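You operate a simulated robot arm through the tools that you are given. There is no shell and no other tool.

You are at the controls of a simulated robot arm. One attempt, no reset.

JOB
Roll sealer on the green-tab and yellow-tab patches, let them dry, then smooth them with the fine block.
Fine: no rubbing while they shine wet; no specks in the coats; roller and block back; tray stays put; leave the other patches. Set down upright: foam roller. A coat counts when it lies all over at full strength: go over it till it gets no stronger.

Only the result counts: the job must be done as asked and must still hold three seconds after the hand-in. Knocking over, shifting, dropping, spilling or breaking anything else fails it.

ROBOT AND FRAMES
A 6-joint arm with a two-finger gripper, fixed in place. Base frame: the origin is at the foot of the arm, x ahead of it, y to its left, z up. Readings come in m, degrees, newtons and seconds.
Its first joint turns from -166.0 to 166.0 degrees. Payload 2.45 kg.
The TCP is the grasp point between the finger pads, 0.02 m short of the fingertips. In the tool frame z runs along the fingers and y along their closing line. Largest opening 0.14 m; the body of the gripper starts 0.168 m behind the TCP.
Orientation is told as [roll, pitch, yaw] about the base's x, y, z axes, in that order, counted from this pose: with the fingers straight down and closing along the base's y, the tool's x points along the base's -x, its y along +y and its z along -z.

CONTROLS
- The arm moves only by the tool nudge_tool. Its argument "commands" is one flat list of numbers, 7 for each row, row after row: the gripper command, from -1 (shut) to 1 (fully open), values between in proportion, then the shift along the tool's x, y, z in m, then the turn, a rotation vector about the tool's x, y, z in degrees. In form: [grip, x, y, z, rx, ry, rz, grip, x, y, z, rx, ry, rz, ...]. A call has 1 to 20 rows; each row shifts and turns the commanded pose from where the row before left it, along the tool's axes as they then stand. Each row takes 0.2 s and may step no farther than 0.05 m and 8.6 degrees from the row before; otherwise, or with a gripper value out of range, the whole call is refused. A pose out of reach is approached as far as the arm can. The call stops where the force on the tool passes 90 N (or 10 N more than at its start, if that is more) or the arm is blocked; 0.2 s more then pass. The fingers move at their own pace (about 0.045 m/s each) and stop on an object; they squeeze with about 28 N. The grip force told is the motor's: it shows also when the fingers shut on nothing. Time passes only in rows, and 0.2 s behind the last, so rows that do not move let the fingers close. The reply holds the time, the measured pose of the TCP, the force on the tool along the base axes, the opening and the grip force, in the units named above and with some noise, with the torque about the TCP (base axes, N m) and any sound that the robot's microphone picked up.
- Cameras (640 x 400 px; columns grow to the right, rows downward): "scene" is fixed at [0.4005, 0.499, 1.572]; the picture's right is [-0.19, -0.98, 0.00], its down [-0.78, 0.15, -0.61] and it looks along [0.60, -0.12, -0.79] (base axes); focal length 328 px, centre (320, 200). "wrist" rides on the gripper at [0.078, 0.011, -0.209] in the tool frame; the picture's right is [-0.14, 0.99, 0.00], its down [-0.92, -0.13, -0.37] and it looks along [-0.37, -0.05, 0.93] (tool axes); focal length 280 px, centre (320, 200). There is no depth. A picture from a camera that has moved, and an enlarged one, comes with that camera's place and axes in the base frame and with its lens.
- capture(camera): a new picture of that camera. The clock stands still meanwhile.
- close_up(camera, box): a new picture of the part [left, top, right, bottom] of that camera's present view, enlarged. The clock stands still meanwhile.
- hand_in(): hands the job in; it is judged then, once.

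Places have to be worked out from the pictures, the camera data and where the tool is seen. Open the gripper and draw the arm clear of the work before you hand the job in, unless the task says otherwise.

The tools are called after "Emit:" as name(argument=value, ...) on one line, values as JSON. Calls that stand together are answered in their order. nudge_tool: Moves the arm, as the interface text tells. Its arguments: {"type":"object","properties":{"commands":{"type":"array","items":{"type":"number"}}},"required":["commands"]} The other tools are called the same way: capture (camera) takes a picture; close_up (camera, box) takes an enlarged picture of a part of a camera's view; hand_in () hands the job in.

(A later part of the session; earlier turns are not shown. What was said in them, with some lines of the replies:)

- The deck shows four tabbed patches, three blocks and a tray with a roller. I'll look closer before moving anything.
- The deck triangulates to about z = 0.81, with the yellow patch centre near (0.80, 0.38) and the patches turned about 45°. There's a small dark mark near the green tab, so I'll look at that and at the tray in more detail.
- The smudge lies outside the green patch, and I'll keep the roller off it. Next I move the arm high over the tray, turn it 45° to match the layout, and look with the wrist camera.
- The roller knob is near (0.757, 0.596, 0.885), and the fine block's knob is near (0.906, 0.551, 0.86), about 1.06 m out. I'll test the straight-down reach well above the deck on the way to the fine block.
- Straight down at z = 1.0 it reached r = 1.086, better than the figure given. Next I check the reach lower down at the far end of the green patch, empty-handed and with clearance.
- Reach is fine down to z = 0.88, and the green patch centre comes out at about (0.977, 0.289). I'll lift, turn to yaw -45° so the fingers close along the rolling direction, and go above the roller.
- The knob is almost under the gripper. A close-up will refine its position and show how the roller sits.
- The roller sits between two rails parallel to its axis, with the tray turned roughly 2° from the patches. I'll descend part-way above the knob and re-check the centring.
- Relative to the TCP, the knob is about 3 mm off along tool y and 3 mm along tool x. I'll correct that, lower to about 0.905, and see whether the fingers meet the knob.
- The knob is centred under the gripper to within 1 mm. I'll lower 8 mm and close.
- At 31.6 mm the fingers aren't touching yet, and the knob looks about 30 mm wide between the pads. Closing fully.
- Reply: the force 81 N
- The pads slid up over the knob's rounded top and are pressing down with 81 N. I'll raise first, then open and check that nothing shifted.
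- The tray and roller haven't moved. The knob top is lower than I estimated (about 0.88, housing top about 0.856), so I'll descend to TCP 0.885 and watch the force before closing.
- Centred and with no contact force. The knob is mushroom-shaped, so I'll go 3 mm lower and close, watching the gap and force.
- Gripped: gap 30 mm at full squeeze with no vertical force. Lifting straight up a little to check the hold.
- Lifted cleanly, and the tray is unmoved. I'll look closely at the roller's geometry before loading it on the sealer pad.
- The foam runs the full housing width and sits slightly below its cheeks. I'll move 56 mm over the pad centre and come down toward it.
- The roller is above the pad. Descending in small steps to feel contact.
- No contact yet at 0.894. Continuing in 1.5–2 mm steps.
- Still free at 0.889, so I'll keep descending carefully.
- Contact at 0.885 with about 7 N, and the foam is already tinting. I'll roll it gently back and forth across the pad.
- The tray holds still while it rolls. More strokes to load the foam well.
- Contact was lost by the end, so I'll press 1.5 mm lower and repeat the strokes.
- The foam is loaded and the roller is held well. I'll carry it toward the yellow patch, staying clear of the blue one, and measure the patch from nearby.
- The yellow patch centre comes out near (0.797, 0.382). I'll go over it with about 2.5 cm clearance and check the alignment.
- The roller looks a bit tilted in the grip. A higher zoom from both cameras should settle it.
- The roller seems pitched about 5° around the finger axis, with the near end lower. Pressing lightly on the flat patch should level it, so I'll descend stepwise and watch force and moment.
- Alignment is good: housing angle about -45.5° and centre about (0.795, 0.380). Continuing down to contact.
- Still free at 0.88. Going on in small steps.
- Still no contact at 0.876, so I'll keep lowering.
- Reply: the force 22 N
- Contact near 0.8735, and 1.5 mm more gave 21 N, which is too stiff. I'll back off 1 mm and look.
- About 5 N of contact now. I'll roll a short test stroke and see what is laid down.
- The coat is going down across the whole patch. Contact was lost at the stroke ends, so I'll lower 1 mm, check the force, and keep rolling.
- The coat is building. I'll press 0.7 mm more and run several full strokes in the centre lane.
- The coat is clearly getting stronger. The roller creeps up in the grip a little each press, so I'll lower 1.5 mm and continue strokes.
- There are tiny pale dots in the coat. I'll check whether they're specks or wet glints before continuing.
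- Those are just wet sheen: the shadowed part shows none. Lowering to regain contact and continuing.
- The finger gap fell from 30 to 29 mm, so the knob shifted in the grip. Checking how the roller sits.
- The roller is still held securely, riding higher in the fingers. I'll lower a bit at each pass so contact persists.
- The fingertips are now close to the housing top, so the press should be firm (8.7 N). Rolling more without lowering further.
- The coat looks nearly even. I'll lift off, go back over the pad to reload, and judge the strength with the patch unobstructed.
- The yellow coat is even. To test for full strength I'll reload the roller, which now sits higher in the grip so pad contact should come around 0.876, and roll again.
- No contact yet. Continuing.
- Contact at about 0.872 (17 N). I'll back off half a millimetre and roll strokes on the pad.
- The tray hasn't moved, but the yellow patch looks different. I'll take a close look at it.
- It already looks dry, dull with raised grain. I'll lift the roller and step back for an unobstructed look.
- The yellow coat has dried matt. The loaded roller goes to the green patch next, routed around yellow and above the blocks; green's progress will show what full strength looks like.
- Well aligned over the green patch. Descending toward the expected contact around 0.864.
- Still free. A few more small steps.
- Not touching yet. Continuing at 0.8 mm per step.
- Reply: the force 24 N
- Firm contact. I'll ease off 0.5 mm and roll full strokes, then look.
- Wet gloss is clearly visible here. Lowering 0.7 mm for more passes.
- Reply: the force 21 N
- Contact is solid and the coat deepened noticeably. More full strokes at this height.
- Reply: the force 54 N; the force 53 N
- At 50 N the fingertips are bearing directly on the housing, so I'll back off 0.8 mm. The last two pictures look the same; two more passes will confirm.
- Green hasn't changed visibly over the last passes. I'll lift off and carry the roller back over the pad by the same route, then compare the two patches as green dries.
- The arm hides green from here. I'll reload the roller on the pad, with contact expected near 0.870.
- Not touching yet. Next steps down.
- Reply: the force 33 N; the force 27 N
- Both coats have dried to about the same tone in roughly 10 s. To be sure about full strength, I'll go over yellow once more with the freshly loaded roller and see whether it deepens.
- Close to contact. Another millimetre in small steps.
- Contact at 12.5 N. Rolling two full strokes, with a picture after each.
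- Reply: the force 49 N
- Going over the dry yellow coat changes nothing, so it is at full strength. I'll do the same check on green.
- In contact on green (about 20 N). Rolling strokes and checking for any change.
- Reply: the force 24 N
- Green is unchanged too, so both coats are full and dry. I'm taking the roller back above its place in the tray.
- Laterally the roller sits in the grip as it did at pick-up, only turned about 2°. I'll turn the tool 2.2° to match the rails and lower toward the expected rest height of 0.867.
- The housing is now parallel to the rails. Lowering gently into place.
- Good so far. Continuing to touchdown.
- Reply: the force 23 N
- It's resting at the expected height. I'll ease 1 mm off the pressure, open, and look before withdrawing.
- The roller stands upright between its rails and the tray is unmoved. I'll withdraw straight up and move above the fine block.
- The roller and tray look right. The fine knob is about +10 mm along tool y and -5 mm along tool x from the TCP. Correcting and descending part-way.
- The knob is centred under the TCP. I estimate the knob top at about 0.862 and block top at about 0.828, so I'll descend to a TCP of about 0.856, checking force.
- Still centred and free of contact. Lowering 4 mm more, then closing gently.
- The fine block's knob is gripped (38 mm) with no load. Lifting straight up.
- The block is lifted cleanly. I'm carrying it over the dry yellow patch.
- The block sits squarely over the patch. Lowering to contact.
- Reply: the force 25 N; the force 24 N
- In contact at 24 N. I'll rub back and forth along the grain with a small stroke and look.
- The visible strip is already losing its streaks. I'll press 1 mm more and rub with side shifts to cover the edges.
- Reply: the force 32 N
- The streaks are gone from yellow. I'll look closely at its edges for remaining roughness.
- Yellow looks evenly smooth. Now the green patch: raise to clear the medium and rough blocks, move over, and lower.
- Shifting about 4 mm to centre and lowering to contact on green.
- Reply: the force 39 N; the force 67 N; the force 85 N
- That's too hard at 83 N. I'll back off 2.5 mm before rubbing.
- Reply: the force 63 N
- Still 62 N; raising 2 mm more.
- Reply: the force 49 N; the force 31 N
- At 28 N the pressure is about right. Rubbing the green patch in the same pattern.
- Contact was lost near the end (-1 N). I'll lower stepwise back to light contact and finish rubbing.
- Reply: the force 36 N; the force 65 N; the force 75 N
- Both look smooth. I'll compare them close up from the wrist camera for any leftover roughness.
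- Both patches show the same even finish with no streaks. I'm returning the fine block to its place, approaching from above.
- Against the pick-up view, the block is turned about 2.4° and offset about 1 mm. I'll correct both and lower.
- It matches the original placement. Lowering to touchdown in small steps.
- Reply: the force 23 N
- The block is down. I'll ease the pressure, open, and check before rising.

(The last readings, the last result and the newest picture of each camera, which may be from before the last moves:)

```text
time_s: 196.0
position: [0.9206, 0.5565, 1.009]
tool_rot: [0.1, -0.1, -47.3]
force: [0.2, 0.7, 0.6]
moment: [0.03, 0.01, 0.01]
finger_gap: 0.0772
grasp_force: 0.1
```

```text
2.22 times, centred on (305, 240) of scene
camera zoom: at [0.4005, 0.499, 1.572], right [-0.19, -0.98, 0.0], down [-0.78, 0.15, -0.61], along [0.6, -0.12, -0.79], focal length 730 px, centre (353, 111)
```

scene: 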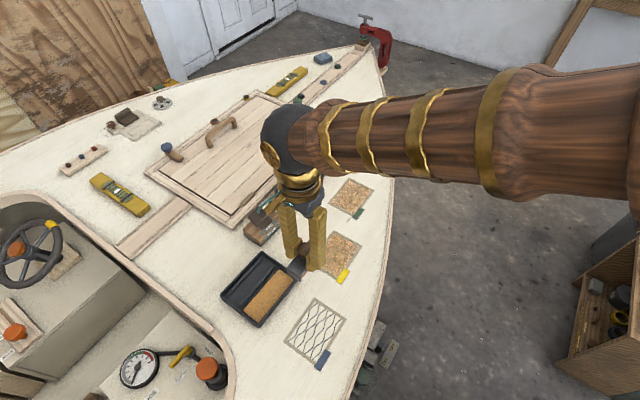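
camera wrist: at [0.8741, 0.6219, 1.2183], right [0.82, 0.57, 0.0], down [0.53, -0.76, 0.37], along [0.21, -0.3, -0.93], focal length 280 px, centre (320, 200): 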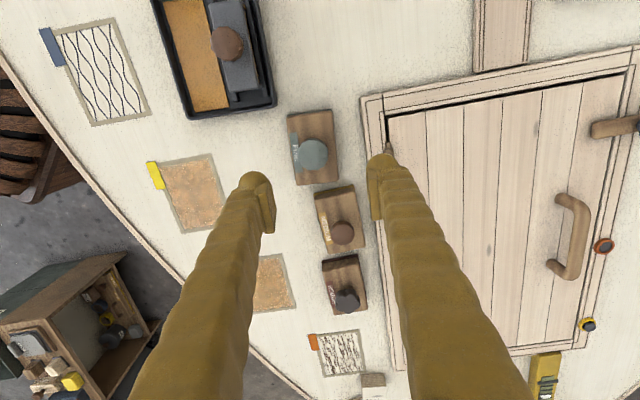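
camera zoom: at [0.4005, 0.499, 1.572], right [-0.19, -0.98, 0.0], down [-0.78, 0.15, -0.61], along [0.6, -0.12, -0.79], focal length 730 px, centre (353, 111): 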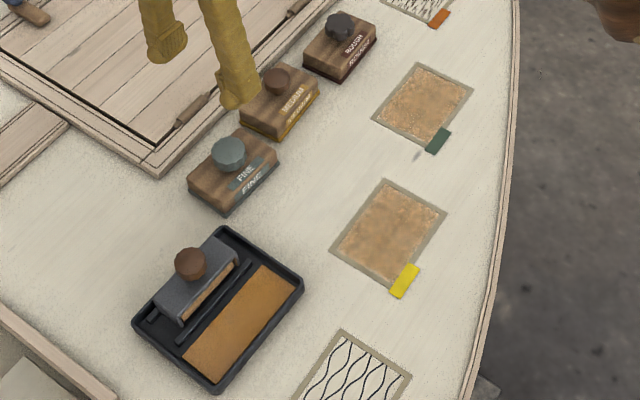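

Everything looks back in place. I'll draw the arm up and away, then check both patches and all the tools with a clear view.

Emit:
nudge_tool(commands=[0.5, 0, 0, -0.045, 0, 0, 0, 0.5, 0, 0, -0.045, 0, 0, 0, 1, 0, 0, -0.045, 0, 0, 0, 1, -0.03, -0.035, 0, 0, 0, 0, 1, -0.03, -0.035, 0, 0, 0, 0, 1, -0.03, -0.035, 0, 0, 0, 0, 1, -0.03, -0.035, 0, 0, 0, 0, 1, -0.03, -0.035, 0, 0, 0, 0, 1, -0.03, -0.035, 0, 0, 0, 0, 1, -0.03, -0.035, 0, 0, 0, 0, 1, -0.03, -0.035, 0, 0, 0, 0, 1, -0.03, -0.035, 0, 0, 0, 0, 1, -0.03, -0.035, 0, 0, 0, 0, 1, 0, 0, 0, 0, 0, 0])

Emit:
capture(camera="scene")

Emit:
close_up(camera="scene", box=[200, 120, 400, 245])

Emit:
close_up(camera="scene", box=[200, 230, 400, 355])

Emit:
close_up(camera="scene", box=[325, 165, 395, 225])

```text
time_s: 199.0
position: [0.866, 0.0962, 1.1429]
tool_rot: [0.0, -0.1, -47.3]
force: [-0.2, -0.7, 0.0]
moment: [0.01, -0.02, -0.04]
finger_gap: 0.1399
grasp_force: 0.0
```

```text
taken
```

scene: 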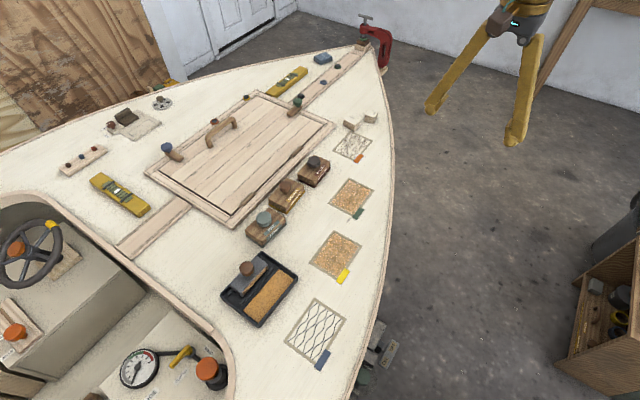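

```text
3.20 times, centred on (300, 182) of scene
camera zoom: at [0.4005, 0.499, 1.572], right [-0.19, -0.98, 0.0], down [-0.78, 0.15, -0.61], along [0.6, -0.12, -0.79], focal length 1051 px, centre (384, 256)
```

zoom: 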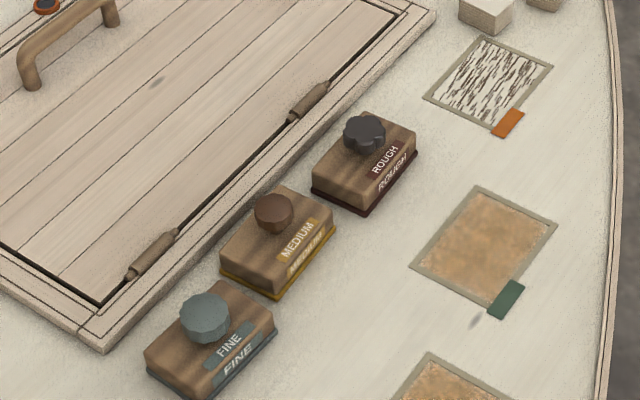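

```text
3.20 times, centred on (300, 292) of scene
camera zoom: at [0.4005, 0.499, 1.572], right [-0.19, -0.98, 0.0], down [-0.78, 0.15, -0.61], along [0.6, -0.12, -0.79], focal length 1051 px, centre (384, -96)
```

zoom: 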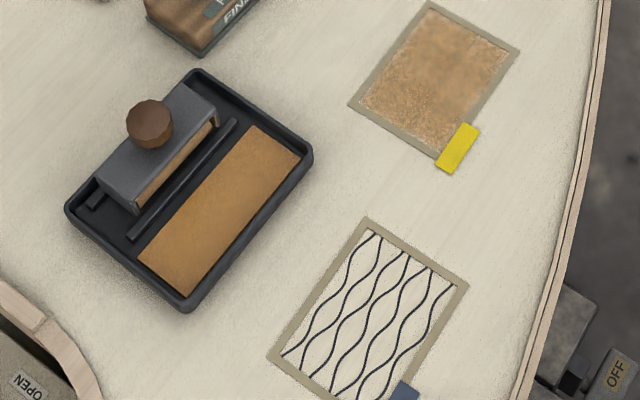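

```text
6.67 times, centred on (360, 195) of scene
camera zoom: at [0.4005, 0.499, 1.572], right [-0.19, -0.98, 0.0], down [-0.78, 0.15, -0.61], along [0.6, -0.12, -0.79], focal length 2189 px, centre (53, 233)
```

zoom: 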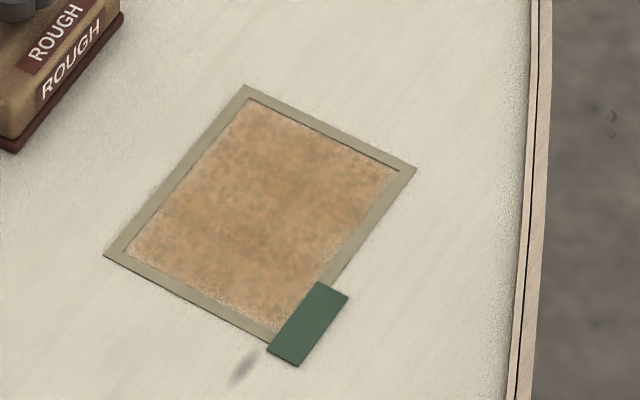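

The tray, roller and other blocks are where they started, and the fine block is within about 5 mm of its spot. A last close look at yellow.

Emit:
close_up(camera="scene", box=[305, 220, 375, 290])

Emit:
close_up(camera="scene", box=[215, 240, 305, 330])

```text
5.71 times, centred on (340, 255) of scene
camera zoom: at [0.4005, 0.499, 1.572], right [-0.19, -0.98, 0.0], down [-0.78, 0.15, -0.61], along [0.6, -0.12, -0.79], focal length 1876 px, centre (206, -114)
```

zoom: 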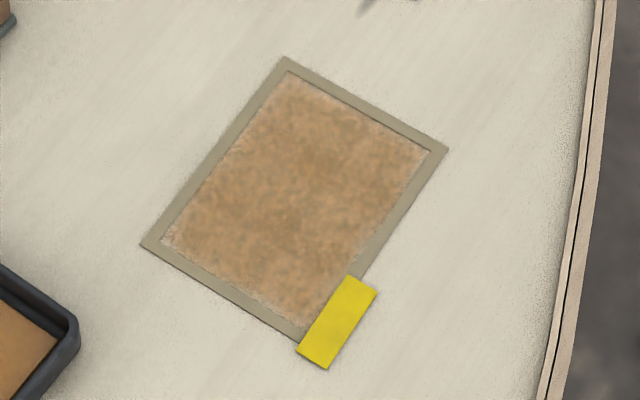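

```text
4.44 times, centred on (260, 285) of scene
camera zoom: at [0.4005, 0.499, 1.572], right [-0.19, -0.98, 0.0], down [-0.78, 0.15, -0.61], along [0.6, -0.12, -0.79], focal length 1459 px, centre (587, -178)
```

zoom: 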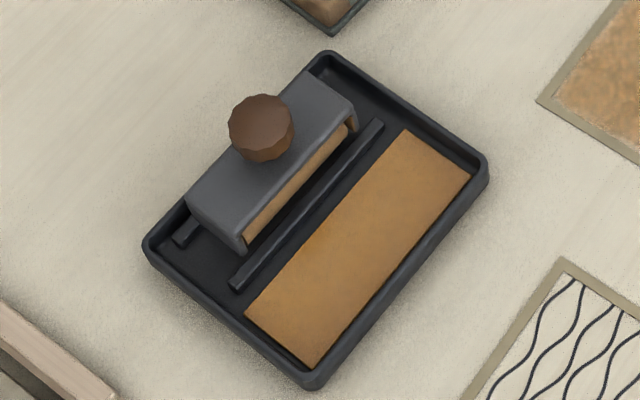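

Both patches are sealed, dry and evenly smooth with no specks. The roller stands upright in the unmoved tray, the fine block is back, and the arm is clear with the gripper open, so I'm handing in.

Emit:
hand_in()

```text
The job is handed in.
```

The green-tab and yellow-tab patches are sealed, dried and smoothed with the fine block, and the job is handed in. The tool only confirmed the hand-in, so I don't know how it was judged.

- **Coats:** I rolled each patch until it looked no stronger. After both had dried I went over them again with a freshly loaded roller, and neither changed. I saw no specks in either coat.
- **Smoothing:** I rubbed each patch only once it looked dry and matt. The raised-grain streaks are gone and the finish looks even on both. The outer edges look slightly paler on both patches, as they did before rubbing.
- **Roller and tray:** The foam roller stands upright between its rails, and the tray is where it started. My first grip on the roller slipped and pressed down with about 81 N; nothing shifted.
- **Fine block:** It is back in its place, about 5 mm from where it started.
- **Green patch pressure:** While rubbing green, the force reached about 83 N before I eased off, and was still about 60–70 N at the end of the last two rubbing passes. I saw no damage.
- **Everything else:** The orange and blue patches and the other two blocks were not touched. The arm is clear with the gripper open.
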